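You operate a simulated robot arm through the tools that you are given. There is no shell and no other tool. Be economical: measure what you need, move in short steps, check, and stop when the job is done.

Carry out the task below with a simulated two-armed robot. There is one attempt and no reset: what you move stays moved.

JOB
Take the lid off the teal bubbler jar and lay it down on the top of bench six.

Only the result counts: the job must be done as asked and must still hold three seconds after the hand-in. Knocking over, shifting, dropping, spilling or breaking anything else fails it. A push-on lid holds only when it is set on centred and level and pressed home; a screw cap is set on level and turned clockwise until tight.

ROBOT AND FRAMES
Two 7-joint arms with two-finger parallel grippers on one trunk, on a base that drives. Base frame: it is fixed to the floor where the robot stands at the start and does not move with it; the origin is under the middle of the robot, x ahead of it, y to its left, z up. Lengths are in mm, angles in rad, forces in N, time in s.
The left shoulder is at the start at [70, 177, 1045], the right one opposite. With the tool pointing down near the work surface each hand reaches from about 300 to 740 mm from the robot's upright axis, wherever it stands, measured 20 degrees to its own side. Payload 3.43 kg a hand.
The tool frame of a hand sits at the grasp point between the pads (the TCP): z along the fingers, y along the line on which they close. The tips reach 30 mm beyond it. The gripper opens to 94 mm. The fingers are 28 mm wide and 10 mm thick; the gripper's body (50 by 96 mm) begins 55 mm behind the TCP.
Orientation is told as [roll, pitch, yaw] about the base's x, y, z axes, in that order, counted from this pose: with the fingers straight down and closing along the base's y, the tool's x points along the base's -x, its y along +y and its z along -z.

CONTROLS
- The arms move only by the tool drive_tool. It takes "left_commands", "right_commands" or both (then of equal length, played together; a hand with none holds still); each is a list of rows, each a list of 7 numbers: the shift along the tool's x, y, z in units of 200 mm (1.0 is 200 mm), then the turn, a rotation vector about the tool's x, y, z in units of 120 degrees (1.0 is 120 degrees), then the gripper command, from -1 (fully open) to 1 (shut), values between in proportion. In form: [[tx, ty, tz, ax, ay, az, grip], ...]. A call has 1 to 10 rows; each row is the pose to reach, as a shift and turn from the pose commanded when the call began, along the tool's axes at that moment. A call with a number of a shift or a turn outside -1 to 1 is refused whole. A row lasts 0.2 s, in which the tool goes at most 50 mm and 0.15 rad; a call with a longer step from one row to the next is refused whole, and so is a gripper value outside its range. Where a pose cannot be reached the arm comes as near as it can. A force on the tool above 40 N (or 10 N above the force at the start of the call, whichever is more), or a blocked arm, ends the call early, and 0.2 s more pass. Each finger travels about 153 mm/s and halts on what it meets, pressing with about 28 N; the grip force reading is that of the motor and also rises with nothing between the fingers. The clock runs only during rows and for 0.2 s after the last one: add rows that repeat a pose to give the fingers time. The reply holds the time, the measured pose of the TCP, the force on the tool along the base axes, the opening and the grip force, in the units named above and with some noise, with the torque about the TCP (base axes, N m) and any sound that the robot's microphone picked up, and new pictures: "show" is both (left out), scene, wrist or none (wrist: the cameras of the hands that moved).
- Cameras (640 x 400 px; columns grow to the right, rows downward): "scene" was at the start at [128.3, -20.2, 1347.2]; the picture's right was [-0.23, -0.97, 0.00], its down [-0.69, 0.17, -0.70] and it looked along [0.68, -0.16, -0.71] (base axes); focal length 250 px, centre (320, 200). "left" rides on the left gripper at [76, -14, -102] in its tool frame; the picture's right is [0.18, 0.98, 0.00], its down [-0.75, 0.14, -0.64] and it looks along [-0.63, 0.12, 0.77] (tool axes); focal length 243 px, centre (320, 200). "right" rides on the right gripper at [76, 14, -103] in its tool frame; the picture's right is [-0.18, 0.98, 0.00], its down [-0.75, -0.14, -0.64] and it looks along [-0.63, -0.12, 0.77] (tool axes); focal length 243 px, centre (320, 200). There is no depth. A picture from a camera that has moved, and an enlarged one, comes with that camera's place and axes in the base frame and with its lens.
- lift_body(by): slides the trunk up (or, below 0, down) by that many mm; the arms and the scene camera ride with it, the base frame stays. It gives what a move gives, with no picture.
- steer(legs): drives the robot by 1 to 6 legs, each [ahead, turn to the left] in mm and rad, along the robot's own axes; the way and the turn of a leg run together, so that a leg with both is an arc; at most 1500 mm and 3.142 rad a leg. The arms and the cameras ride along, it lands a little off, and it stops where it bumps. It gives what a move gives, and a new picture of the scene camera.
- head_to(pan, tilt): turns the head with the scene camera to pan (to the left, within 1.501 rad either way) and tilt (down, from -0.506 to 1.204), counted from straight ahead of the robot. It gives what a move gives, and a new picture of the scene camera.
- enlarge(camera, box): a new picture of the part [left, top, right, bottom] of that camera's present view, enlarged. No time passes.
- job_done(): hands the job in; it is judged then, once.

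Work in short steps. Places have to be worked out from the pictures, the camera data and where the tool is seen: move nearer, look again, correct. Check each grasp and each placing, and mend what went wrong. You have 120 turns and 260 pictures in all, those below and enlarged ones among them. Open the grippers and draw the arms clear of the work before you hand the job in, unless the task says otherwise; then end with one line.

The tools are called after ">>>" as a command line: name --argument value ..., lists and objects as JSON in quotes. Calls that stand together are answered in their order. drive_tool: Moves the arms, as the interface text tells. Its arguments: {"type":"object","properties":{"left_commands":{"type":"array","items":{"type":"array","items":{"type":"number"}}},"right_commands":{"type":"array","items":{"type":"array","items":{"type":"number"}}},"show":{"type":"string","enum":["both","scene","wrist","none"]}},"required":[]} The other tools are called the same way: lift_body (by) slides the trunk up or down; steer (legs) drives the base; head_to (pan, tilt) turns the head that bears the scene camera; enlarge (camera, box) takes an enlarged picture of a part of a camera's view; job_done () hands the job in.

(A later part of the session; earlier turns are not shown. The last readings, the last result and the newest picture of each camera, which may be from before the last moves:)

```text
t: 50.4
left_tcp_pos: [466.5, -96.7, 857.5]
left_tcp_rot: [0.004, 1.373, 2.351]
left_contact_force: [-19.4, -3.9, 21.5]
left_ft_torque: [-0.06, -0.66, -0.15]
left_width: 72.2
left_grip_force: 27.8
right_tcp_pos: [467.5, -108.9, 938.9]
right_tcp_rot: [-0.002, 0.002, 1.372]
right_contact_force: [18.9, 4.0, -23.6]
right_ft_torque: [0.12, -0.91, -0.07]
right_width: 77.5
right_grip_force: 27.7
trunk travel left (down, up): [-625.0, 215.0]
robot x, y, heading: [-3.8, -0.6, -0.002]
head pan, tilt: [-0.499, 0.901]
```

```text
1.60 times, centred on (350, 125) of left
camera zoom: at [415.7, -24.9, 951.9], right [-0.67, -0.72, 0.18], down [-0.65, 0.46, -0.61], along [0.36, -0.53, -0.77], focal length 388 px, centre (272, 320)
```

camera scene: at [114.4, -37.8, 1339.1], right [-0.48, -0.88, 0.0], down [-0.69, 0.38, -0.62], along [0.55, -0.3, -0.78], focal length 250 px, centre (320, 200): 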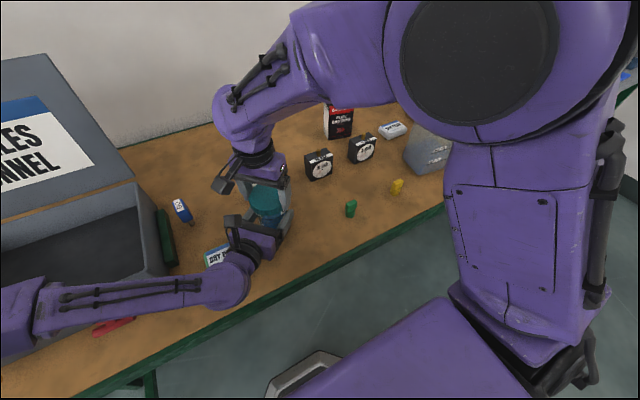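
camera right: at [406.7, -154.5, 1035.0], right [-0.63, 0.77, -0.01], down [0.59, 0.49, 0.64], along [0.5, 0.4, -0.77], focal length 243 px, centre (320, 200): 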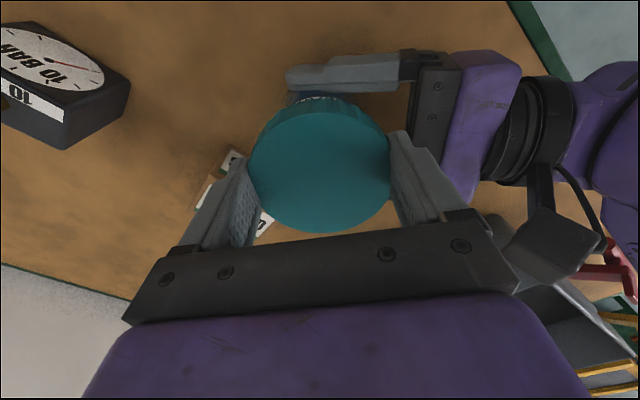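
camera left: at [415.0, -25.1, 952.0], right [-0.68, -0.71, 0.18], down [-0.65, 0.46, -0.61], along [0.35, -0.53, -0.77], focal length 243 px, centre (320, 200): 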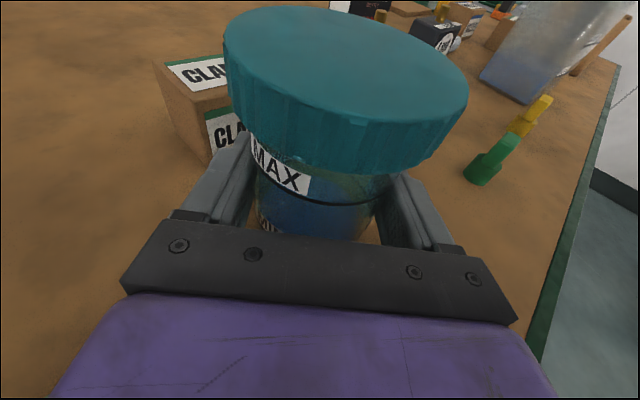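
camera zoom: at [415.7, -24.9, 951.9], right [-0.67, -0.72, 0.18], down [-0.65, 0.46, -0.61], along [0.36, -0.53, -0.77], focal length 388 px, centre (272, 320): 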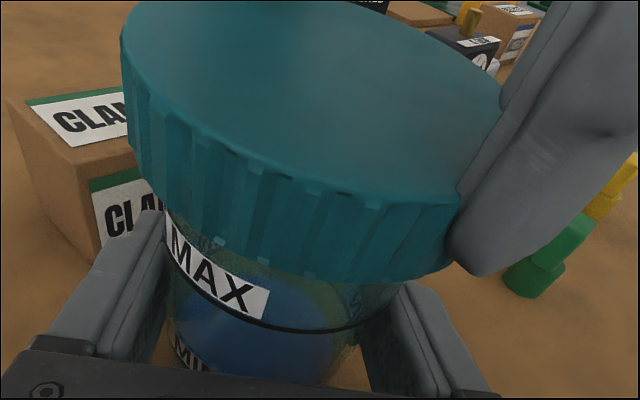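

The whole jar rose a few mm in the left grip with the lid still on, so it is threaded. I lower it back 5 mm, then release and go up and back to yaw −1.2 for another stroke.

>>> drive_tool --right_commands '[[0, 0, 0.01, 0, 0, 0, 0.2], [0, 0, 0.02, 0, 0, 0, 0.2], [0, 0, 0.03, 0, 0, 0, 0.2], [0, 0, 0.03, 0, 0, 0, 0.2]]' --show "none"

>>> enlarge --camera "left" --box '[150, 0, 550, 250]'

```text
t: 51.4
left_tcp_pos: [465.9, -96.1, 854.2]
left_tcp_rot: [0.005, 1.37, 2.355]
left_contact_force: [0.4, -12.2, -2.3]
left_ft_torque: [0.61, 0.01, 0.03]
left_width: 72.5
left_grip_force: 28.4
right_tcp_pos: [466.4, -108.3, 935.4]
right_tcp_rot: [-0.009, -0.001, 1.373]
right_contact_force: [9.5, 8.6, 31.6]
right_ft_torque: [0.33, -0.67, -0.07]
right_width: 77.8
right_grip_force: 27.7
trunk travel left (down, up): [-625.0, 215.0]
robot x, y, heading: [0.8, 4.6, -0.002]
head pan, tilt: [-0.499, 0.901]
```

```text
1.60 times, centred on (350, 125) of left
camera zoom: at [415.2, -24.1, 951.3], right [-0.67, -0.72, 0.18], down [-0.65, 0.45, -0.61], along [0.36, -0.53, -0.77], focal length 388 px, centre (272, 320)
```

zoom: 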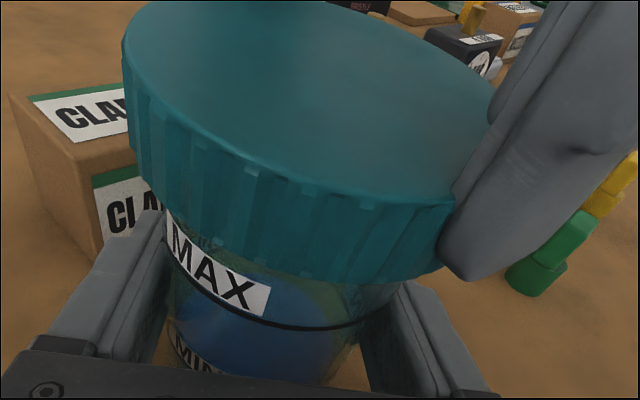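

Force is back to 31 N down, so the jar is seated again. Now I release, rise and start rotating back.

>>> drive_tool --right_commands '[[0, 0, -0.01, 0, 0, 0, 0.2], [0, 0, -0.01, 0, 0, 0, -1], [0, 0, -0.01, 0, 0, 0, -1], [0, 0, -0.2, 0, 0, 0.07, -1], [0, 0, -0.4, 0, 0, 0.14, -1], [0, 0, -0.4, 0, 0, 0.21, -1], [0, 0, -0.4, 0, 0, 0.28, -1], [0, 0, -0.4, 0, 0, 0.35, -1], [0, 0, -0.4, 0, 0, 0.42, -1], [0, 0, -0.4, 0, 0, 0.49, -1]]' --show "wrist"

>>> enlarge --camera "left" --box '[150, 0, 550, 250]'

>>> enlarge --camera "scene" --box '[200, 120, 360, 240]'

```text
t: 53.6
left_tcp_pos: [465.5, -96.2, 856.2]
left_tcp_rot: [0.005, 1.371, 2.354]
left_contact_force: [0.3, 0.0, -2.2]
left_ft_torque: [-0.01, -0.03, 0.01]
left_width: 71.6
left_grip_force: 28.1
right_tcp_pos: [467.1, -109.4, 1012.9]
right_tcp_rot: [-0.004, 0.0, 0.344]
right_contact_force: [-0.1, -0.4, -0.5]
right_ft_torque: [-0.03, -0.02, 0.04]
right_width: 94.0
right_grip_force: 0.1
trunk travel left (down, up): [-625.0, 215.0]
robot x, y, heading: [-0.5, 0.3, 0.0]
head pan, tilt: [-0.499, 0.901]
camera right: at [391.0, -120.6, 1115.0], right [-0.16, 0.99, 0.0], down [0.76, 0.12, 0.64], along [0.64, 0.1, -0.77], focal length 243 px, centre (320, 200)
```

right: 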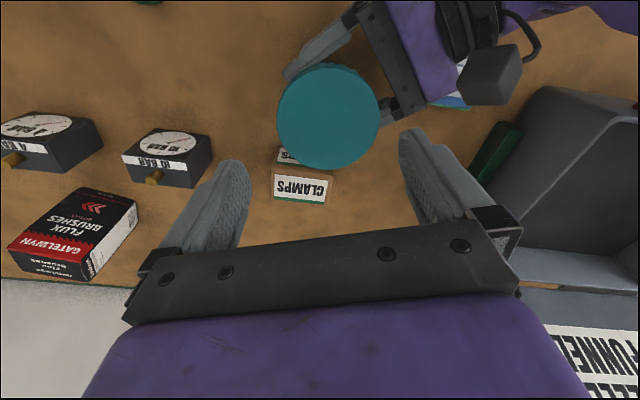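

```text
1.60 times, centred on (350, 125) of left
camera zoom: at [415.7, -24.4, 951.4], right [-0.67, -0.72, 0.18], down [-0.65, 0.45, -0.61], along [0.36, -0.53, -0.77], focal length 388 px, centre (272, 320)
```

zoom: 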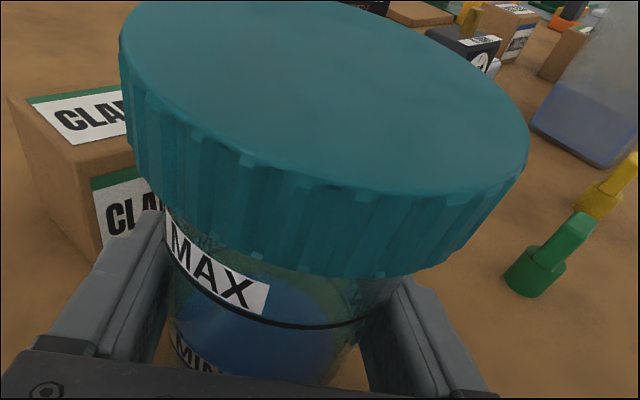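

```text
3.33 times, centred on (280, 180) of scene
camera zoom: at [116.1, -37.5, 1338.9], right [-0.48, -0.88, 0.0], down [-0.69, 0.38, -0.62], along [0.55, -0.3, -0.78], focal length 832 px, centre (453, 267)
```

zoom: 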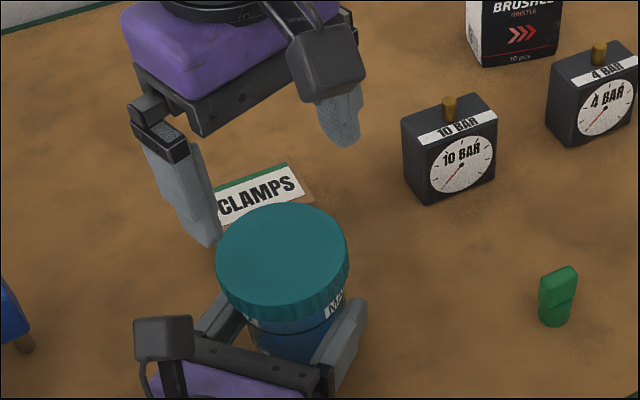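

The lid centre is now at about (466, -102). I rotate back to −1.1 rad above it for a second, better centred stroke.

>>> drive_tool --right_commands '[[0, 0.01, 0, 0, 0, 0.069, -1], [-0.008, 0.02, 0, 0, 0, 0.138, -1], [-0.008, 0.037, 0, 0, 0, 0.207, -1], [-0.008, 0.037, 0, 0, 0, 0.276, -1], [-0.008, 0.037, 0, 0, 0, 0.345, -1], [-0.008, 0.037, 0, 0, 0, 0.414, -1], [-0.008, 0.037, 0, 0, 0, 0.483, -1], [-0.008, 0.037, 0, 0, 0, 0.552, -1], [-0.008, 0.037, 0, 0, 0, 0.621, -1], [-0.008, 0.037, 0, 0, 0, 0.69, -1]]' --show "wrist"

>>> enlarge --camera "right" --box '[220, 40, 420, 190]'

```text
t: 55.8
left_tcp_pos: [465.5, -95.5, 857.2]
left_tcp_rot: [0.005, 1.373, 2.356]
left_contact_force: [-0.8, -0.6, -2.6]
left_ft_torque: [0.0, 0.01, 0.0]
left_width: 71.6
left_grip_force: 28.0
right_tcp_pos: [467.4, -101.6, 1014.0]
right_tcp_rot: [0.0, -0.002, -1.101]
right_contact_force: [0.2, -0.1, 0.3]
right_ft_torque: [0.01, 0.0, 0.01]
right_width: 94.2
right_grip_force: 0.1
trunk travel left (down, up): [-625.0, 215.0]
robot x, y, heading: [0.3, 1.0, -0.004]
head pan, tilt: [-0.499, 0.901]
camera right: at [444.6, -26.0, 1114.9], right [0.96, 0.28, 0.0], down [0.21, -0.73, 0.64], along [0.18, -0.62, -0.76], focal length 243 px, centre (320, 200)
```

right: 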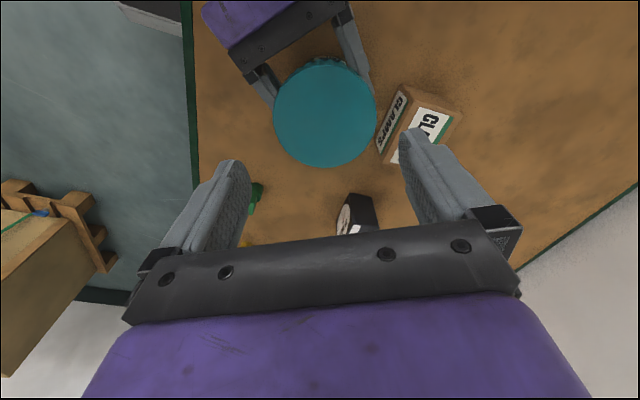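

```text
2.67 times, centred on (320, 115) of right
camera zoom: at [444.6, -26.0, 1114.9], right [0.96, 0.28, 0.0], down [0.21, -0.73, 0.64], along [0.18, -0.62, -0.76], focal length 647 px, centre (320, 427)
```

zoom: 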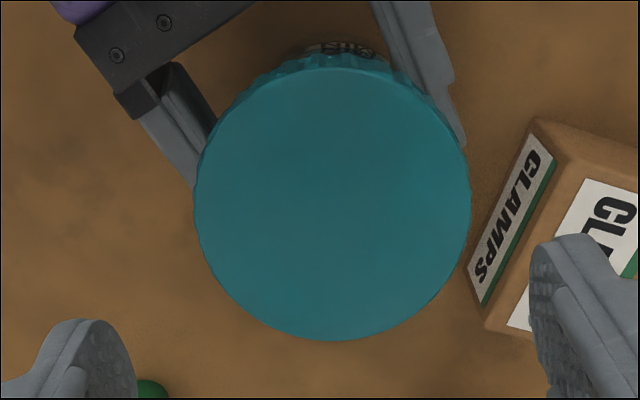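

Taking the earlier side forces into account I put the lid centre at about (468.5, -103). I descend to z≈935 and close, watching the forces before turning.

>>> drive_tool --right_commands '[[-0.009, 0, 0.2, 0, 0, 0, -1], [-0.009, 0, 0.3, 0, 0, 0, -1], [-0.009, 0, 0.395, 0, 0, 0, -1], [-0.009, 0, 0.395, 0, 0, 0, -1], [-0.009, 0, 0.395, 0, 0, 0, -0.7], [-0.009, 0, 0.395, 0, 0, 0, 0.2], [-0.009, 0, 0.395, 0, 0, 0, 0.2]]' --show "wrist"

```text
t: 57.4
left_tcp_pos: [462.9, -97.1, 856.1]
left_tcp_rot: [0.003, 1.372, 2.345]
left_contact_force: [-24.9, -2.6, 5.1]
left_ft_torque: [0.18, -1.13, -0.19]
left_width: 71.5
left_grip_force: 28.0
right_tcp_pos: [468.4, -102.4, 934.6]
right_tcp_rot: [0.003, -0.004, -1.1]
right_contact_force: [25.4, 3.2, -6.5]
right_ft_torque: [0.07, -0.87, 0.04]
right_width: 79.8
right_grip_force: 28.8
trunk travel left (down, up): [-625.0, 215.0]
robot x, y, heading: [3.1, 1.6, -0.003]
head pan, tilt: [-0.499, 0.901]
camera right: at [445.7, -28.0, 1036.9], right [0.96, 0.28, 0.0], down [0.21, -0.73, 0.64], along [0.19, -0.62, -0.76], focal length 243 px, centre (320, 200)
```

right: 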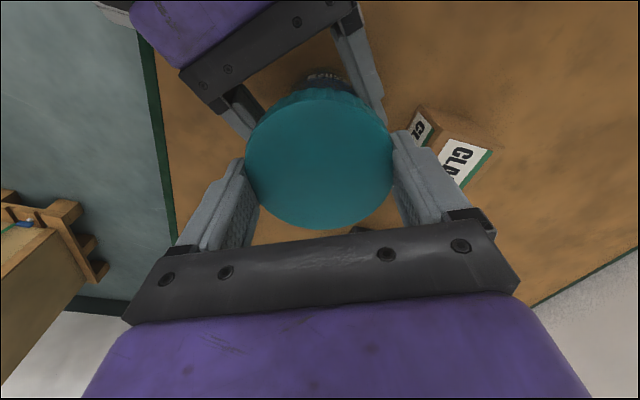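

Closing gave a 25 N pull toward +x, so the lid lies about 3 mm along +tool-y and a few mm toward +tool-x. I open, shift, and re-close.

>>> drive_tool --right_commands '[[0, 0, 0, 0, 0, 0, -1], [0, 0, 0, 0, 0, 0, -1], [0.02, 0.014, 0, 0, 0, 0, -1], [0.02, 0.014, 0, 0, 0, 0, -0.7], [0.02, 0.014, 0, 0, 0, 0, 0.2], [0.02, 0.014, 0, 0, 0, 0, 0.2]]' --show "wrist"

```text
t: 58.8
left_tcp_pos: [466.1, -97.2, 857.0]
left_tcp_rot: [0.005, 1.373, 2.352]
left_contact_force: [-6.9, -0.6, -0.1]
left_ft_torque: [0.04, -0.38, -0.1]
left_width: 71.4
left_grip_force: 27.9
right_tcp_pos: [468.6, -98.7, 933.5]
right_tcp_rot: [-0.001, -0.003, -1.097]
right_contact_force: [7.7, 0.9, -2.0]
right_ft_torque: [0.02, -0.11, -0.01]
right_width: 79.5
right_grip_force: 28.1
trunk travel left (down, up): [-625.0, 215.0]
robot x, y, heading: [-0.0, -1.1, 0.002]
head pan, tilt: [-0.499, 0.901]
camera right: at [446.0, -23.5, 1036.2], right [0.96, 0.28, 0.0], down [0.22, -0.73, 0.64], along [0.18, -0.62, -0.76], focal length 243 px, centre (320, 200)
```

right: 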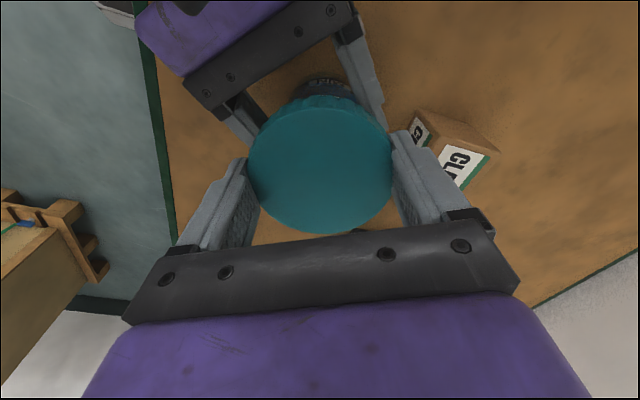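

Forces are now small. I turn counterclockwise by 1.3 rad.

>>> drive_tool --right_commands '[[0, 0.004, 0, 0, 0, -0.069, 0.2], [0, 0.004, 0, 0, 0, -0.138, 0.2], [0, 0.004, 0, 0, 0, -0.207, 0.2], [0, 0.004, 0, 0, 0, -0.276, 0.2], [0, 0.004, 0, 0, 0, -0.345, 0.2], [0, 0.004, 0, 0, 0, -0.414, 0.2], [0, 0.004, 0, 0, 0, -0.483, 0.2], [0, 0.004, 0, 0, 0, -0.552, 0.2], [0, 0.004, 0, 0, 0, -0.621, 0.2]]' --show "none"

>>> enlarge --camera "left" --box '[150, 0, 550, 250]'

```text
t: 60.9
left_tcp_pos: [467.8, -94.2, 856.1]
left_tcp_rot: [0.009, 1.372, 2.366]
left_contact_force: [1.3, 0.6, 0.2]
left_ft_torque: [0.13, 0.03, -0.02]
left_width: 71.5
left_grip_force: 28.3
right_tcp_pos: [469.2, -100.8, 933.8]
right_tcp_rot: [-0.008, 0.0, 0.186]
right_contact_force: [-1.2, -1.4, 2.4]
right_ft_torque: [-0.17, 0.1, -0.02]
right_width: 78.4
right_grip_force: 27.7
trunk travel left (down, up): [-625.0, 215.0]
robot x, y, heading: [1.7, -1.6, 0.003]
head pan, tilt: [-0.499, 0.901]
stopped in row 9 (right hand): the force on the tool passed its limit (the readings are from after the stop); the commanded pose is now the measured one
```

```text
1.60 times, centred on (350, 125) of left
camera zoom: at [417.2, -23.0, 950.8], right [-0.67, -0.72, 0.18], down [-0.65, 0.45, -0.61], along [0.36, -0.53, -0.77], focal length 388 px, centre (272, 320)
```

zoom: 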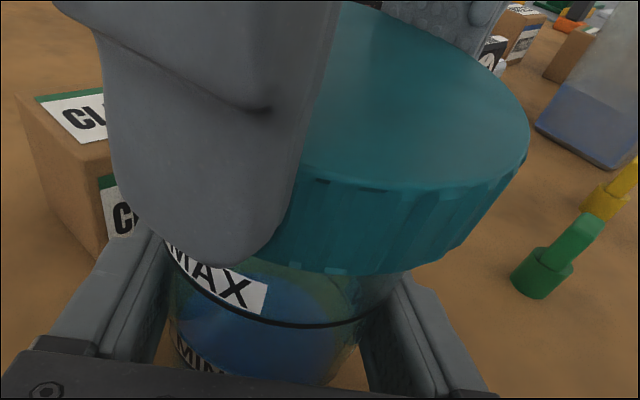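

I continue the stroke from the relaxed pose.

>>> drive_tool --right_commands '[[0, -0.004, 0, 0, 0, -0.069, 0.2], [0, -0.008, 0, 0, 0, -0.138, 0.2], [0, -0.01, 0, 0, 0, -0.207, 0.2], [0, -0.01, 0, 0, 0, -0.276, 0.2], [0, -0.01, 0, 0, 0, -0.345, 0.2], [0, -0.01, 0, 0, 0, -0.414, 0.2], [0, -0.01, 0, 0, 0, -0.483, 0.2], [0, -0.01, 0, 0, 0, -0.552, 0.2], [0, -0.01, 0, 0, 0, -0.6, 0.2]]' --show "wrist"

>>> enlarge --camera "left" --box '[150, 0, 550, 250]'

```text
t: 62.9
left_tcp_pos: [466.9, -94.8, 855.4]
left_tcp_rot: [0.012, 1.371, 2.367]
left_contact_force: [-18.7, 19.6, 5.2]
left_ft_torque: [-0.53, -0.92, 0.32]
left_width: 71.5
left_grip_force: 28.1
right_tcp_pos: [469.2, -102.5, 935.8]
right_tcp_rot: [-0.005, 0.009, 1.444]
right_contact_force: [20.2, -17.4, 3.7]
right_ft_torque: [-0.49, -0.68, -0.49]
right_width: 78.3
right_grip_force: 28.0
trunk travel left (down, up): [-625.0, 215.0]
robot x, y, heading: [-0.9, 0.8, -0.001]
head pan, tilt: [-0.499, 0.901]
camera right: at [445.3, -175.3, 1037.9], right [-0.95, 0.31, -0.01], down [0.23, 0.74, 0.64], along [0.2, 0.6, -0.77], focal length 243 px, centre (320, 200)
```

right: 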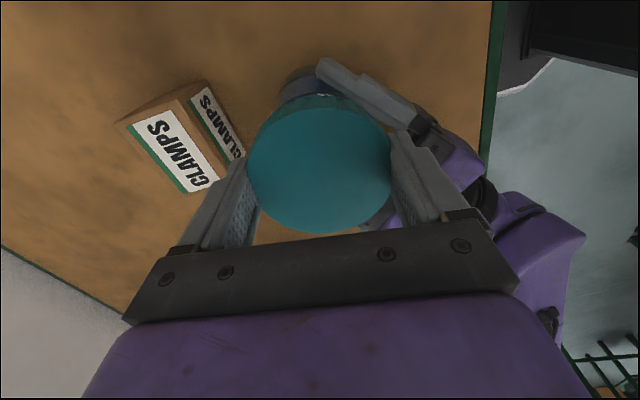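

```text
1.60 times, centred on (350, 125) of left
camera zoom: at [416.3, -22.4, 951.0], right [-0.67, -0.72, 0.18], down [-0.65, 0.45, -0.61], along [0.36, -0.53, -0.77], focal length 388 px, centre (272, 320)
```

zoom: 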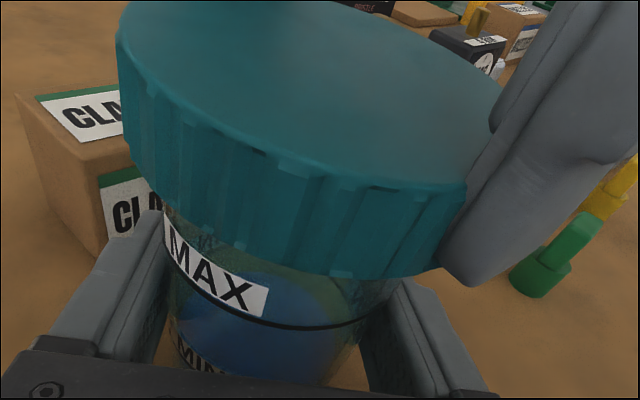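

Rotation goes on with the body held (torque now −0.5 Nm, TCP 2 mm higher). I release, rise 35 mm and rotate back for a third stroke.

>>> drive_tool --right_commands '[[0, 0, 0, 0, 0, 0, -1], [0, 0, 0, 0, 0, 0, -1], [0, 0, -0.18, 0, 0, 0, -1], [0, 0, -0.18, 0, 0, 0.07, -1], [0, 0, -0.18, 0, 0, 0.14, -1], [0, 0, -0.18, 0, 0, 0.21, -1], [0, 0, -0.18, 0, 0, 0.28, -1], [0, 0, -0.18, 0, 0, 0.35, -1], [0, 0, -0.18, 0, 0, 0.42, -1], [0, 0, -0.18, 0, 0, 0.49, -1]]' --show "wrist"

>>> enlarge --camera "left" --box '[150, 0, 550, 250]'

>>> drive_tool --right_commands '[[0, 0, 0, 0, 0, 0.07, -1], [0, 0, 0, 0, 0, 0.14, -1], [0, 0, 0, 0, 0, 0.21, -1], [0, 0, 0, 0, 0, 0.28, -1], [0, 0, 0, 0, 0, 0.35, -1], [0, 0, 0, 0, 0, 0.42, -1], [0, 0, 0, 0, 0, 0.49, -1], [0, 0, 0, 0, 0, 0.56, -1], [0, 0, 0, 0, 0, 0.63, -1], [0, 0, 0, 0, 0, 0.7, -1]]' --show "wrist"

```text
t: 65.1
left_tcp_pos: [467.4, -95.4, 855.7]
left_tcp_rot: [0.01, 1.37, 2.367]
left_contact_force: [-0.8, 0.5, 1.9]
left_ft_torque: [0.04, 0.13, 0.0]
left_width: 71.5
left_grip_force: 28.1
right_tcp_pos: [467.7, -100.9, 971.6]
right_tcp_rot: [-0.008, 0.003, 0.413]
right_contact_force: [-0.7, -0.9, -0.4]
right_ft_torque: [-0.01, -0.02, -0.01]
right_width: 93.7
right_grip_force: 0.0
trunk travel left (down, up): [-625.0, 215.0]
robot x, y, heading: [0.6, 3.4, 0.001]
head pan, tilt: [-0.499, 0.901]
camera right: at [392.8, -118.3, 1072.8], right [-0.23, 0.97, -0.01], down [0.75, 0.18, 0.64], along [0.63, 0.14, -0.77], focal length 243 px, centre (320, 200)
```

right: 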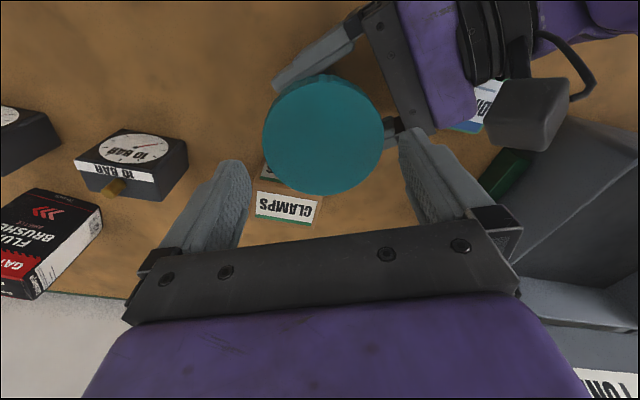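

```text
1.60 times, centred on (350, 125) of left
camera zoom: at [416.9, -23.1, 951.0], right [-0.67, -0.72, 0.18], down [-0.65, 0.45, -0.61], along [0.36, -0.53, -0.77], focal length 388 px, centre (272, 320)
```

zoom: 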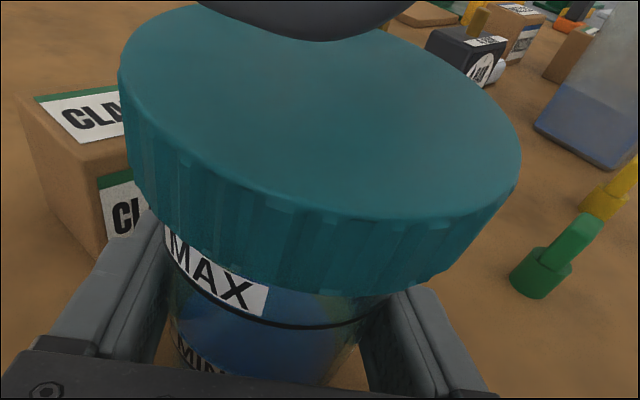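

```text
t: 67.3
left_tcp_pos: [466.4, -94.5, 855.4]
left_tcp_rot: [0.011, 1.37, 2.369]
left_contact_force: [-0.2, 0.2, 2.8]
left_ft_torque: [0.08, 0.09, -0.02]
left_width: 71.4
left_grip_force: 28.0
right_tcp_pos: [469.6, -100.0, 970.3]
right_tcp_rot: [-0.005, -0.006, -1.051]
right_contact_force: [0.4, 0.0, 0.2]
right_ft_torque: [-0.02, -0.01, 0.01]
right_width: 93.9
right_grip_force: 0.1
trunk travel left (down, up): [-625.0, 215.0]
robot x, y, heading: [2.9, 0.7, 0.002]
head pan, tilt: [-0.499, 0.901]
camera right: at [443.5, -27.0, 1071.9], right [0.94, 0.33, 0.0], down [0.25, -0.72, 0.65], along [0.21, -0.61, -0.76], focal length 243 px, centre (320, 200)
```

right: 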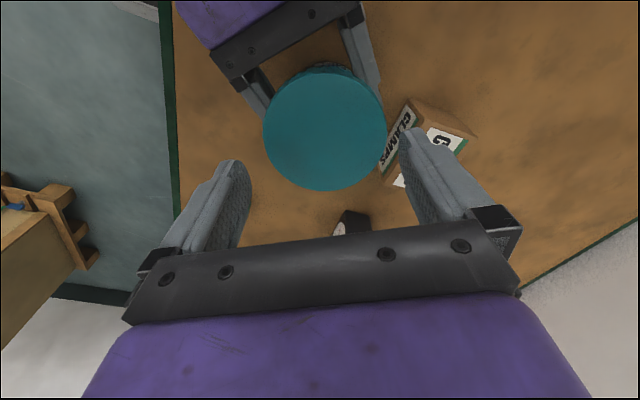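

In the left camera the lid now sits shifted and tilted toward that side: it is off the thread and loose. I go down on it, grip, and lift slowly.

>>> drive_tool --right_commands '[[0.017, 0.006, 0, 0, 0, 0, -1], [0.017, 0.006, 0.1, 0, 0, 0, -1], [0.017, 0.006, 0.195, 0, 0, 0, -1], [0.017, 0.006, 0.195, 0, 0, 0, -0.7], [0.017, 0.006, 0.195, 0, 0, 0, 0.2], [0.017, 0.006, 0.195, 0, 0, 0, 0.2]]' --show "wrist"

>>> enlarge --camera "left" --box '[150, 0, 550, 250]'

```text
t: 68.7
left_tcp_pos: [465.9, -94.6, 854.4]
left_tcp_rot: [0.011, 1.372, 2.365]
left_contact_force: [-5.9, -3.5, -1.0]
left_ft_torque: [0.25, -0.15, -0.11]
left_width: 71.3
left_grip_force: 28.2
right_tcp_pos: [470.5, -99.3, 931.8]
right_tcp_rot: [-0.001, -0.009, -1.049]
right_contact_force: [8.7, 4.3, 7.8]
right_ft_torque: [0.21, -0.45, 0.02]
right_width: 81.5
right_grip_force: 28.5
trunk travel left (down, up): [-625.0, 215.0]
robot x, y, heading: [-1.0, -1.8, 0.001]
head pan, tilt: [-0.499, 0.901]
camera right: at [444.3, -24.5, 1032.3], right [0.94, 0.33, 0.0], down [0.25, -0.72, 0.65], along [0.21, -0.61, -0.76], focal length 243 px, centre (320, 200)
```

right: 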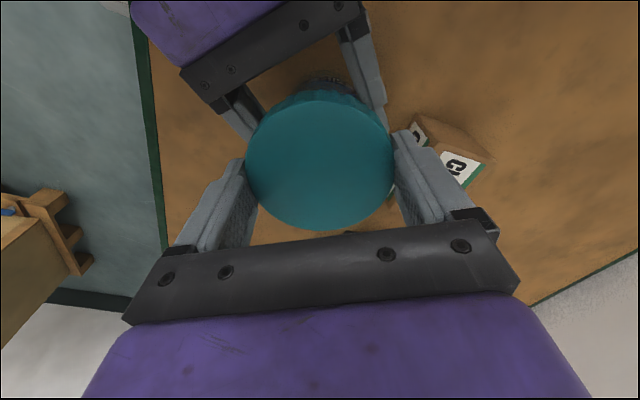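

```text
1.60 times, centred on (350, 125) of left
camera zoom: at [416.5, -23.2, 950.9], right [-0.67, -0.72, 0.18], down [-0.65, 0.45, -0.61], along [0.36, -0.53, -0.77], focal length 388 px, centre (272, 320)
```

zoom: 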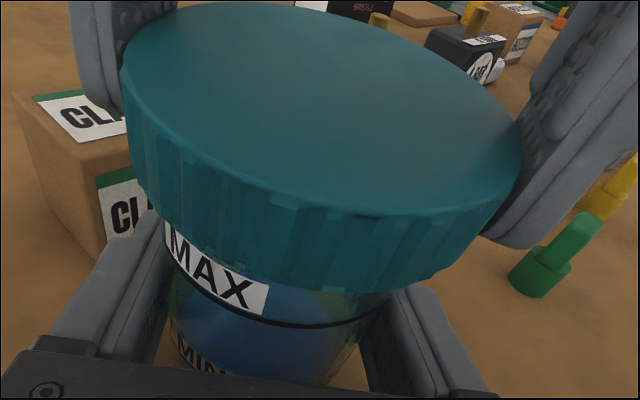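

Gripped at 81.5 mm with small forces. I lift 8 mm and compare.

>>> drive_tool --right_commands '[[0, 0, -0.01, 0, 0, 0, 0.2], [0, 0, -0.02, 0, 0, 0, 0.2], [0, 0, -0.03, 0, 0, 0, 0.2], [0, 0, -0.04, 0, 0, 0, 0.2]]' --show "none"

>>> enlarge --camera "left" --box '[150, 0, 550, 250]'

```text
t: 69.7
left_tcp_pos: [468.2, -94.9, 856.6]
left_tcp_rot: [0.009, 1.37, 2.364]
left_contact_force: [-18.3, -1.7, 5.4]
left_ft_torque: [0.13, -1.24, -0.1]
left_width: 71.7
left_grip_force: 28.0
right_tcp_pos: [469.8, -98.0, 938.2]
right_tcp_rot: [-0.004, -0.008, -1.049]
right_contact_force: [16.4, 2.9, -6.7]
right_ft_torque: [0.02, -0.25, -0.01]
right_width: 81.7
right_grip_force: 27.5
trunk travel left (down, up): [-625.0, 215.0]
robot x, y, heading: [-1.2, 2.7, -0.001]
head pan, tilt: [-0.499, 0.901]
```

```text
1.60 times, centred on (350, 125) of left
camera zoom: at [416.8, -23.5, 950.9], right [-0.67, -0.72, 0.18], down [-0.65, 0.45, -0.61], along [0.36, -0.53, -0.77], focal length 388 px, centre (272, 320)
```

zoom: 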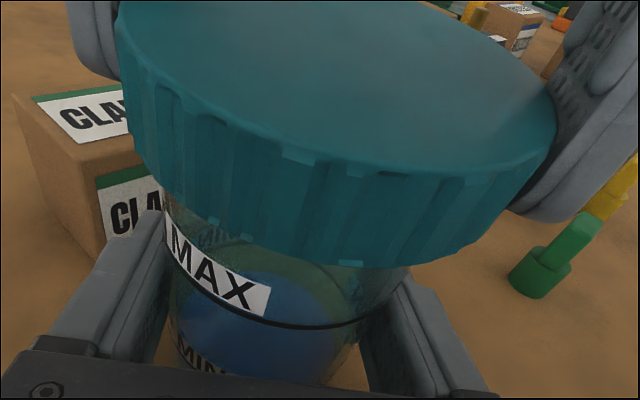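

The lid rises while the body stays; it is off the thread. I continue straight up another 40 mm with a small sideways relief.

>>> drive_tool --right_commands '[[0, 0.006, -0.02, 0, 0, 0, 0.2], [0, 0.008, -0.05, 0, 0, 0, 0.2], [0, 0.008, -0.1, 0, 0, 0, 0.2], [0, 0.008, -0.15, 0, 0, 0, 0.2], [0, 0.008, -0.25, 0, 0, 0, 0.2]]' --show "both"

>>> enlarge --camera "left" --box '[150, 0, 550, 250]'

```text
t: 70.9
left_tcp_pos: [467.9, -94.9, 853.9]
left_tcp_rot: [0.013, 1.369, 2.37]
left_contact_force: [0.7, 2.0, 2.0]
left_ft_torque: [0.15, 0.07, -0.06]
left_width: 71.6
left_grip_force: 27.6
right_tcp_pos: [470.0, -98.1, 988.3]
right_tcp_rot: [-0.005, -0.007, -1.048]
right_contact_force: [-1.0, 0.5, -0.2]
right_ft_torque: [0.0, -0.01, 0.02]
right_width: 81.6
right_grip_force: 27.9
trunk travel left (down, up): [-625.0, 215.0]
robot x, y, heading: [2.7, -0.8, -0.001]
head pan, tilt: [-0.499, 0.901]
camera scene: at [115.6, -37.6, 1338.9], right [-0.48, -0.88, 0.0], down [-0.69, 0.38, -0.62], along [0.55, -0.3, -0.78], focal length 250 px, centre (320, 200)
camera right: at [443.2, -22.9, 1089.9], right [0.94, 0.33, 0.0], down [0.25, -0.72, 0.65], along [0.21, -0.61, -0.76], focal length 243 px, centre (320, 200)
```

scene: 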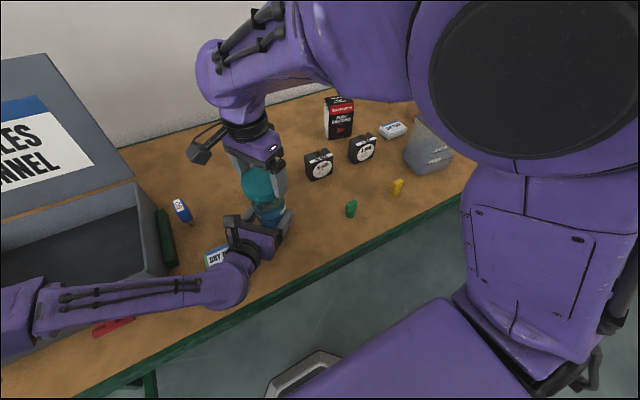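
right: 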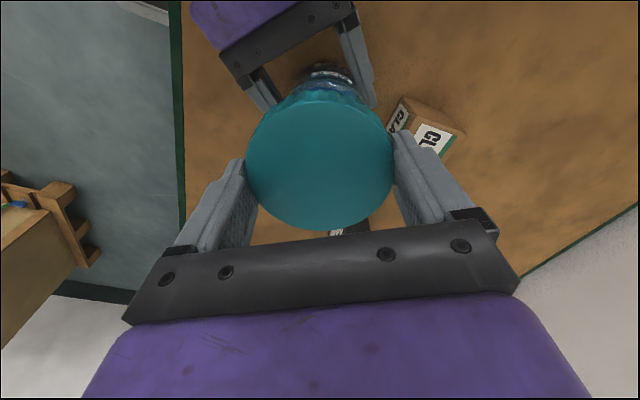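

```text
1.60 times, centred on (350, 125) of left
camera zoom: at [417.1, -22.8, 950.8], right [-0.67, -0.72, 0.18], down [-0.65, 0.45, -0.61], along [0.36, -0.53, -0.77], focal length 388 px, centre (272, 320)
```

zoom: 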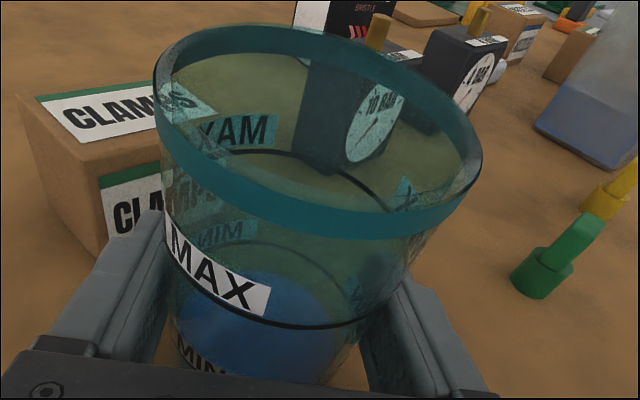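

The lid is off and the jar stands open, held. A free spot on bench six is at about (490, -222), between jar, green peg and gauge. I carry the lid there, keeping it high, yaw back to 0.

>>> drive_tool --right_commands '[[-0.05, -0.02, -0.05, 0, 0, -0.065, 0.2], [-0.15, -0.05, -0.05, 0, 0, -0.13, 0.2], [-0.25, -0.09, -0.05, 0, 0, -0.195, 0.2], [-0.35, -0.13, -0.05, 0, 0, -0.26, 0.2], [-0.45, -0.17, -0.05, 0, 0, -0.325, 0.2], [-0.55, -0.21, -0.05, 0, 0, -0.39, 0.2], [-0.588, -0.222, -0.05, 0, 0, -0.455, 0.2], [-0.588, -0.222, -0.05, 0, 0, -0.5, 0.2], [-0.588, -0.222, -0.05, 0, 0, -0.5, 0.2]]' --show "both"

>>> enlarge --camera "scene" --box '[200, 90, 400, 240]'

```text
t: 72.9
left_tcp_pos: [467.3, -94.7, 855.9]
left_tcp_rot: [0.012, 1.37, 2.367]
left_contact_force: [-0.3, -0.3, 0.5]
left_ft_torque: [0.04, 0.05, -0.01]
left_width: 71.3
left_grip_force: 27.9
right_tcp_pos: [491.9, -221.0, 999.2]
right_tcp_rot: [-0.008, -0.002, -0.001]
right_contact_force: [0.1, 0.7, -0.5]
right_ft_torque: [0.04, -0.01, 0.0]
right_width: 81.2
right_grip_force: 27.9
trunk travel left (down, up): [-625.0, 215.0]
robot x, y, heading: [-1.3, -2.6, 0.002]
head pan, tilt: [-0.499, 0.901]
camera scene: at [115.9, -37.9, 1338.9], right [-0.48, -0.88, 0.0], down [-0.69, 0.38, -0.62], along [0.55, -0.3, -0.78], focal length 250 px, centre (320, 200)
camera right: at [414.9, -206.2, 1101.7], right [0.18, 0.98, -0.01], down [0.75, -0.14, 0.64], along [0.63, -0.13, -0.77], focal length 243 px, centre (320, 200)
```

scene: 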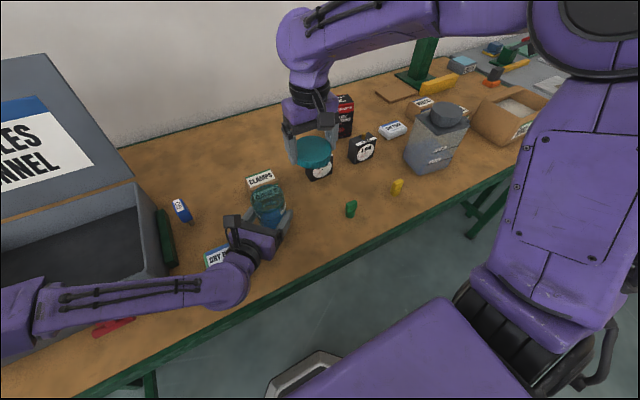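
right: 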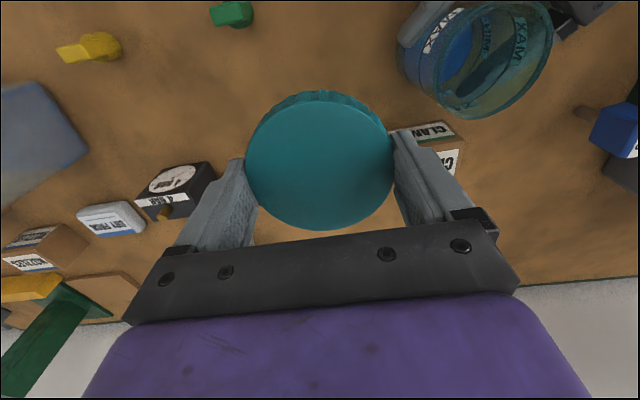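

```text
2.67 times, centred on (300, 165) of scene
camera zoom: at [115.9, -37.9, 1338.9], right [-0.48, -0.88, 0.0], down [-0.69, 0.38, -0.62], along [0.55, -0.3, -0.78], focal length 666 px, centre (373, 293)
```

zoom: 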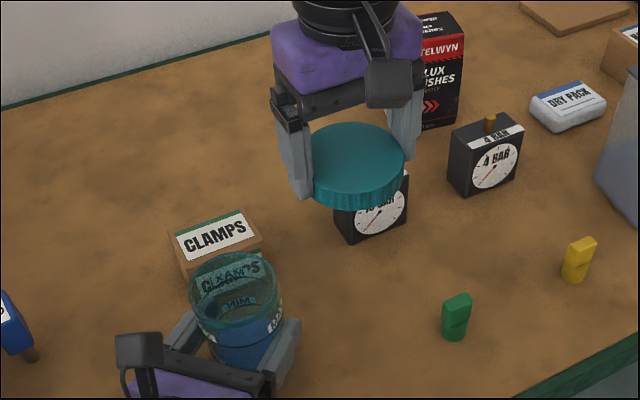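

The spot below is clear (gauge starts at x≈568). I descend to TCP z≈850, then feel for the bench.

>>> drive_tool --right_commands '[[0, 0, 0.2, 0, 0, 0, 0.2], [0, 0, 0.4, 0, 0, 0, 0.2], [0, 0, 0.6, 0, 0, 0, 0.2], [0, 0, 0.7, 0, 0, 0, 0.2], [0, 0, 0.74, 0, 0, 0, 0.2], [0, 0, 0.74, 0, 0, 0, 0.2]]' --show "both"

>>> enlarge --camera "scene" --box '[240, 110, 400, 210]'

```text
t: 74.3
left_tcp_pos: [468.1, -95.1, 854.8]
left_tcp_rot: [0.011, 1.37, 2.369]
left_contact_force: [0.1, -0.4, 0.2]
left_ft_torque: [0.02, -0.02, -0.02]
left_width: 71.1
left_grip_force: 27.9
right_tcp_pos: [489.3, -222.8, 850.9]
right_tcp_rot: [-0.009, 0.001, -0.002]
right_contact_force: [0.1, 0.0, -0.2]
right_ft_torque: [0.01, -0.01, 0.0]
right_width: 81.6
right_grip_force: 28.3
trunk travel left (down, up): [-625.0, 215.0]
robot x, y, heading: [3.3, 0.6, 0.003]
head pan, tilt: [-0.499, 0.901]
camera scene: at [116.1, -37.8, 1338.9], right [-0.48, -0.88, 0.0], down [-0.69, 0.38, -0.62], along [0.55, -0.3, -0.78], focal length 250 px, centre (320, 200)
camera right: at [413.3, -207.6, 953.5], right [0.19, 0.98, -0.01], down [0.75, -0.14, 0.64], along [0.63, -0.13, -0.77], focal length 243 px, centre (320, 200)
```

scene: 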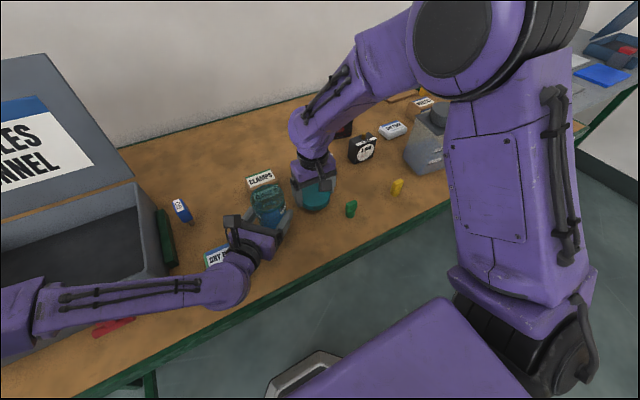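
right: 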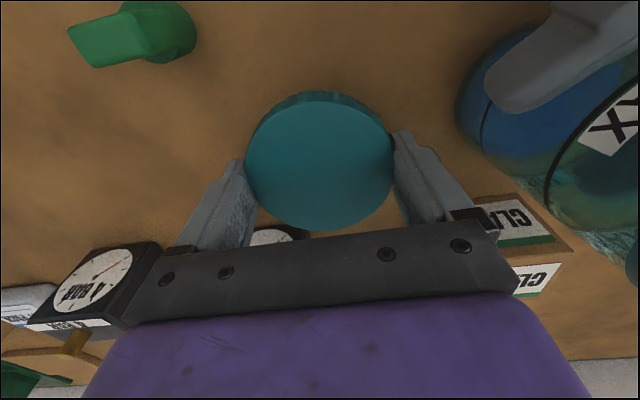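

```text
4.00 times, centred on (320, 160) of scene
camera zoom: at [116.1, -37.8, 1338.9], right [-0.48, -0.88, 0.0], down [-0.69, 0.38, -0.62], along [0.55, -0.3, -0.78], focal length 998 px, centre (320, 360)
```

zoom: 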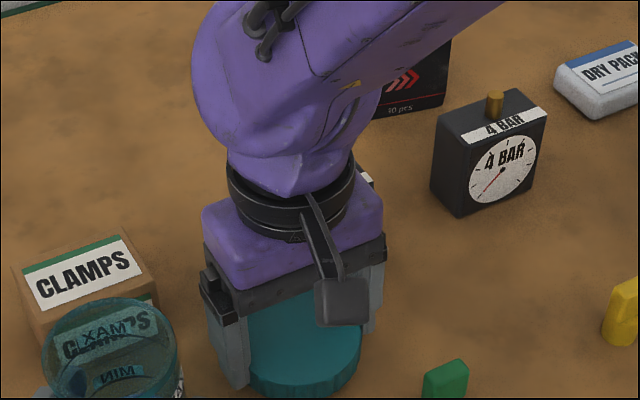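

Clear so far. I descend 14 mm more in small steps and watch for contact.

>>> drive_tool --right_commands '[[0, 0, 0.025, 0, 0, 0, 0.2], [0, 0, 0.05, 0, 0, 0, 0.2], [0, 0, 0.06, 0, 0, 0, 0.2], [0, 0, 0.07, 0, 0, 0, 0.2]]' --show "none"

```text
t: 75.3
left_tcp_pos: [468.4, -93.9, 855.4]
left_tcp_rot: [0.012, 1.37, 2.367]
left_contact_force: [1.1, 0.7, 0.0]
left_ft_torque: [0.07, 0.03, -0.01]
left_width: 71.5
left_grip_force: 28.3
right_tcp_pos: [489.6, -223.8, 837.1]
right_tcp_rot: [-0.009, 0.001, -0.002]
right_contact_force: [-0.4, 0.2, -0.1]
right_ft_torque: [0.03, 0.02, -0.01]
right_width: 81.4
right_grip_force: 27.4
trunk travel left (down, up): [-625.0, 215.0]
robot x, y, heading: [-0.1, 0.8, -0.004]
head pan, tilt: [-0.499, 0.901]
```

No contact yet at z 837. I go down another few mm.

>>> drive_tool --right_commands '[[0, 0, 0.01, 0, 0, 0, 0.2], [0, 0, 0.015, 0, 0, 0, 0.2], [0, 0, 0.02, 0, 0, 0, 0.2], [0, 0, 0.025, 0, 0, 0, 0.2]]' --show "none"

```text
t: 76.3
left_tcp_pos: [467.6, -94.6, 855.0]
left_tcp_rot: [0.012, 1.37, 2.369]
left_contact_force: [-0.2, 0.6, -0.3]
left_ft_torque: [0.09, 0.05, -0.02]
left_width: 71.5
left_grip_force: 27.8
right_tcp_pos: [490.9, -223.0, 834.6]
right_tcp_rot: [-0.01, 0.001, 0.0]
right_contact_force: [-0.2, 0.2, -0.4]
right_ft_torque: [0.01, -0.02, 0.01]
right_width: 81.0
right_grip_force: 28.0
trunk travel left (down, up): [-625.0, 215.0]
robot x, y, heading: [0.1, -0.4, -0.0]
head pan, tilt: [-0.499, 0.901]
```

>>> drive_tool --right_commands '[[0, 0, 0.005, 0, 0, 0, 0.2], [0, 0, 0.01, 0, 0, 0, 0.2], [0, 0, 0.015, 0, 0, 0, 0.2], [0, 0, 0.015, 0, 0, 0, 0.2]]' --show "wrist"

```text
t: 77.3
left_tcp_pos: [467.9, -94.1, 855.6]
left_tcp_rot: [0.01, 1.37, 2.369]
left_contact_force: [-0.2, 0.2, -1.7]
left_ft_torque: [0.0, -0.02, 0.01]
left_width: 71.5
left_grip_force: 28.1
right_tcp_pos: [489.0, -223.4, 832.3]
right_tcp_rot: [-0.007, -0.004, -0.005]
right_contact_force: [2.2, -1.6, 15.2]
right_ft_torque: [0.07, 0.53, 0.05]
right_width: 81.2
right_grip_force: 27.6
trunk travel left (down, up): [-625.0, 215.0]
robot x, y, heading: [1.7, 1.8, -0.001]
head pan, tilt: [-0.499, 0.901]
camera right: at [413.4, -207.2, 933.5], right [0.19, 0.98, -0.01], down [0.75, -0.14, 0.65], along [0.63, -0.13, -0.76], focal length 243 px, centre (320, 200)
```

right: 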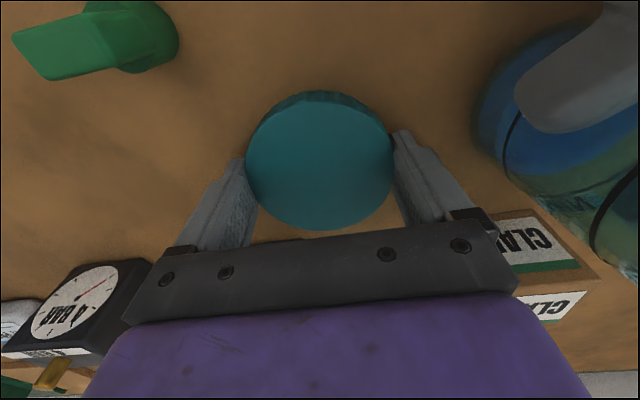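

Contact (15 N up at z 832): the lid is on the bench. I ease by 1 mm, open, and rise straight up.

>>> drive_tool --right_commands '[[0, 0, -0.004, 0, 0, 0, 0.2], [0, 0, -0.004, 0, 0, 0, -0.8], [0, 0, -0.004, 0, 0, 0, -1], [0, 0, -0.004, 0, 0, 0, -1], [0, 0, -0.1, 0, 0, 0, -1], [0, 0, -0.3, 0, 0, 0, -1], [0, 0, -0.5, 0, 0, 0, -1], [0, 0, -0.7, 0, 0, 0, -1]]' --show "both"

>>> enlarge --camera "scene" --box '[200, 130, 400, 255]'

```text
t: 79.1
left_tcp_pos: [466.9, -94.0, 854.9]
left_tcp_rot: [0.009, 1.371, 2.368]
left_contact_force: [-0.3, 0.0, -1.5]
left_ft_torque: [0.03, 0.0, 0.01]
left_width: 71.4
left_grip_force: 28.0
right_tcp_pos: [490.2, -222.3, 971.8]
right_tcp_rot: [-0.008, 0.0, -0.002]
right_contact_force: [-0.3, -0.4, -0.2]
right_ft_torque: [-0.02, 0.02, 0.03]
right_width: 93.9
right_grip_force: 0.1
trunk travel left (down, up): [-625.0, 215.0]
robot x, y, heading: [0.9, 3.2, -0.002]
head pan, tilt: [-0.499, 0.901]
camera scene: at [115.4, -37.6, 1338.9], right [-0.48, -0.88, 0.0], down [-0.69, 0.38, -0.62], along [0.55, -0.3, -0.78], focal length 250 px, centre (320, 200)
camera right: at [412.8, -206.3, 1074.3], right [0.19, 0.98, -0.01], down [0.75, -0.14, 0.64], along [0.63, -0.13, -0.77], focal length 243 px, centre (320, 200)
```

scene: 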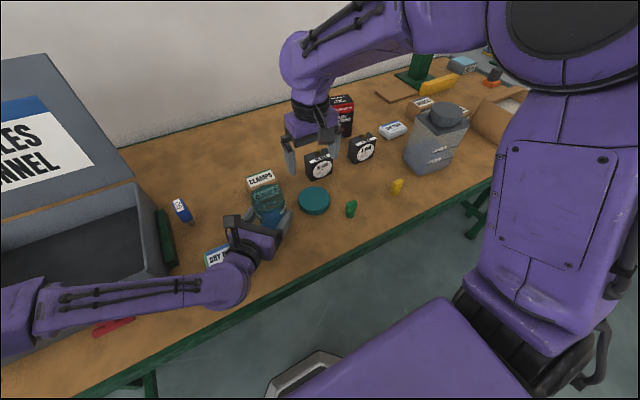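
right: 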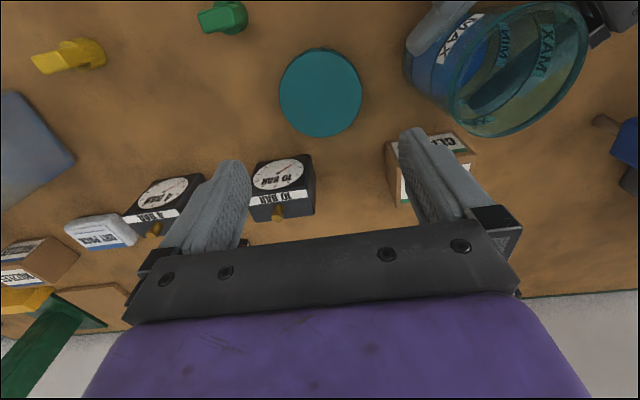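

```text
3.20 times, centred on (300, 192) of scene
camera zoom: at [115.4, -37.6, 1338.9], right [-0.48, -0.88, 0.0], down [-0.69, 0.38, -0.62], along [0.55, -0.3, -0.78], focal length 799 px, centre (384, 224)
```

zoom: 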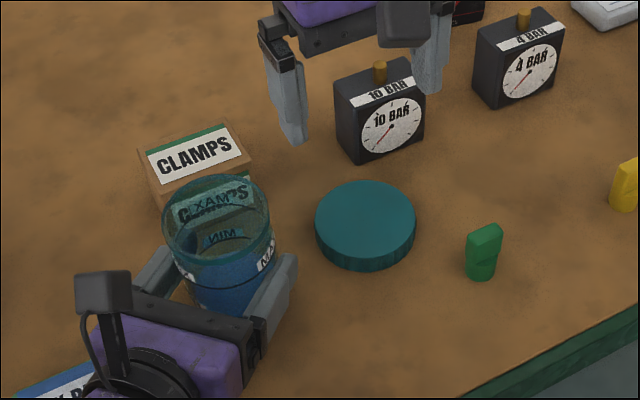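

The lid lies flat on bench six. Now I open the left hand gently and back straight away from the jar.

>>> drive_tool --left_commands '[[0, 0, 0, 0, 0, 0, -0.6], [0, 0, 0, 0, 0, 0, -0.8], [0, 0, 0, 0, 0, 0, -1], [0, 0, 0, 0, 0, 0, -1], [-0.02, 0, -0.1, 0, 0, 0, -1], [-0.04, 0, -0.2, 0, 0, 0, -1], [-0.07, 0, -0.35, 0, 0, 0, -1], [-0.1, 0, -0.5, 0, 0, 0, -1], [-0.1, 0, -0.5, 0, 0, 0, -1]]' --show "both"

>>> enlarge --camera "scene" --box '[160, 130, 400, 280]'

```text
t: 81.1
left_tcp_pos: [397.0, -22.8, 855.7]
left_tcp_rot: [0.011, 1.369, 2.368]
left_contact_force: [-0.4, 1.0, 0.1]
left_ft_torque: [0.04, -0.04, 0.02]
left_width: 94.1
left_grip_force: 0.1
right_tcp_pos: [490.0, -221.1, 971.1]
right_tcp_rot: [-0.009, 0.0, -0.003]
right_contact_force: [-0.4, -0.3, 0.7]
right_ft_torque: [0.01, 0.0, -0.01]
right_width: 94.0
right_grip_force: 0.1
trunk travel left (down, up): [-625.0, 215.0]
robot x, y, heading: [1.2, -0.7, 0.001]
head pan, tilt: [-0.499, 0.901]
camera scene: at [116.5, -38.4, 1338.8], right [-0.48, -0.88, 0.0], down [-0.69, 0.38, -0.62], along [0.54, -0.3, -0.78], focal length 250 px, centre (320, 200)
camera left: at [346.5, 48.6, 951.3], right [-0.67, -0.72, 0.18], down [-0.65, 0.45, -0.61], along [0.36, -0.53, -0.77], focal length 243 px, centre (320, 200)
```

scene: 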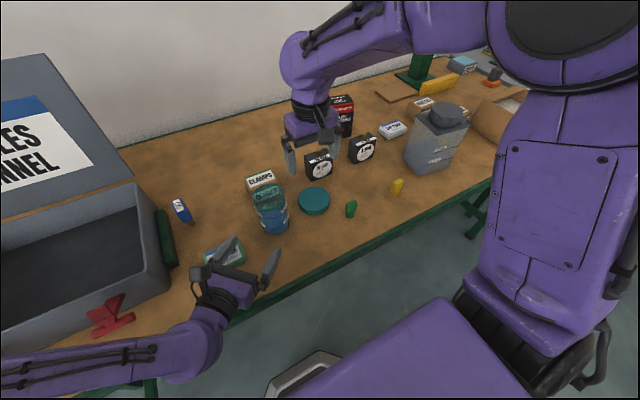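
left: 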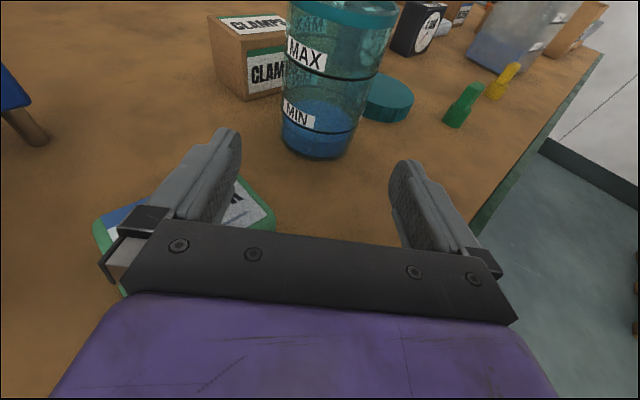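

```text
2.67 times, centred on (280, 205) of scene
camera zoom: at [116.5, -38.4, 1338.8], right [-0.48, -0.88, 0.0], down [-0.69, 0.38, -0.62], along [0.54, -0.3, -0.78], focal length 666 px, centre (427, 187)
```

zoom: 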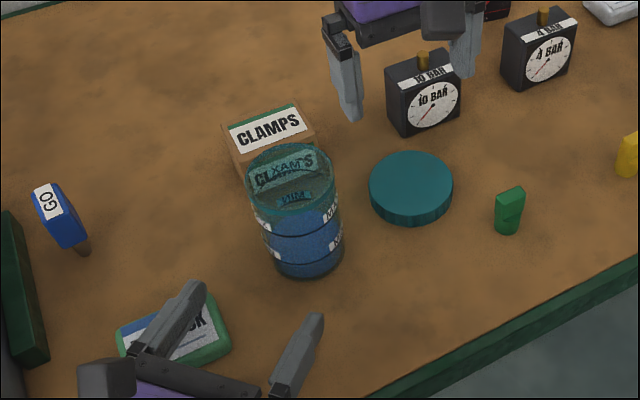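

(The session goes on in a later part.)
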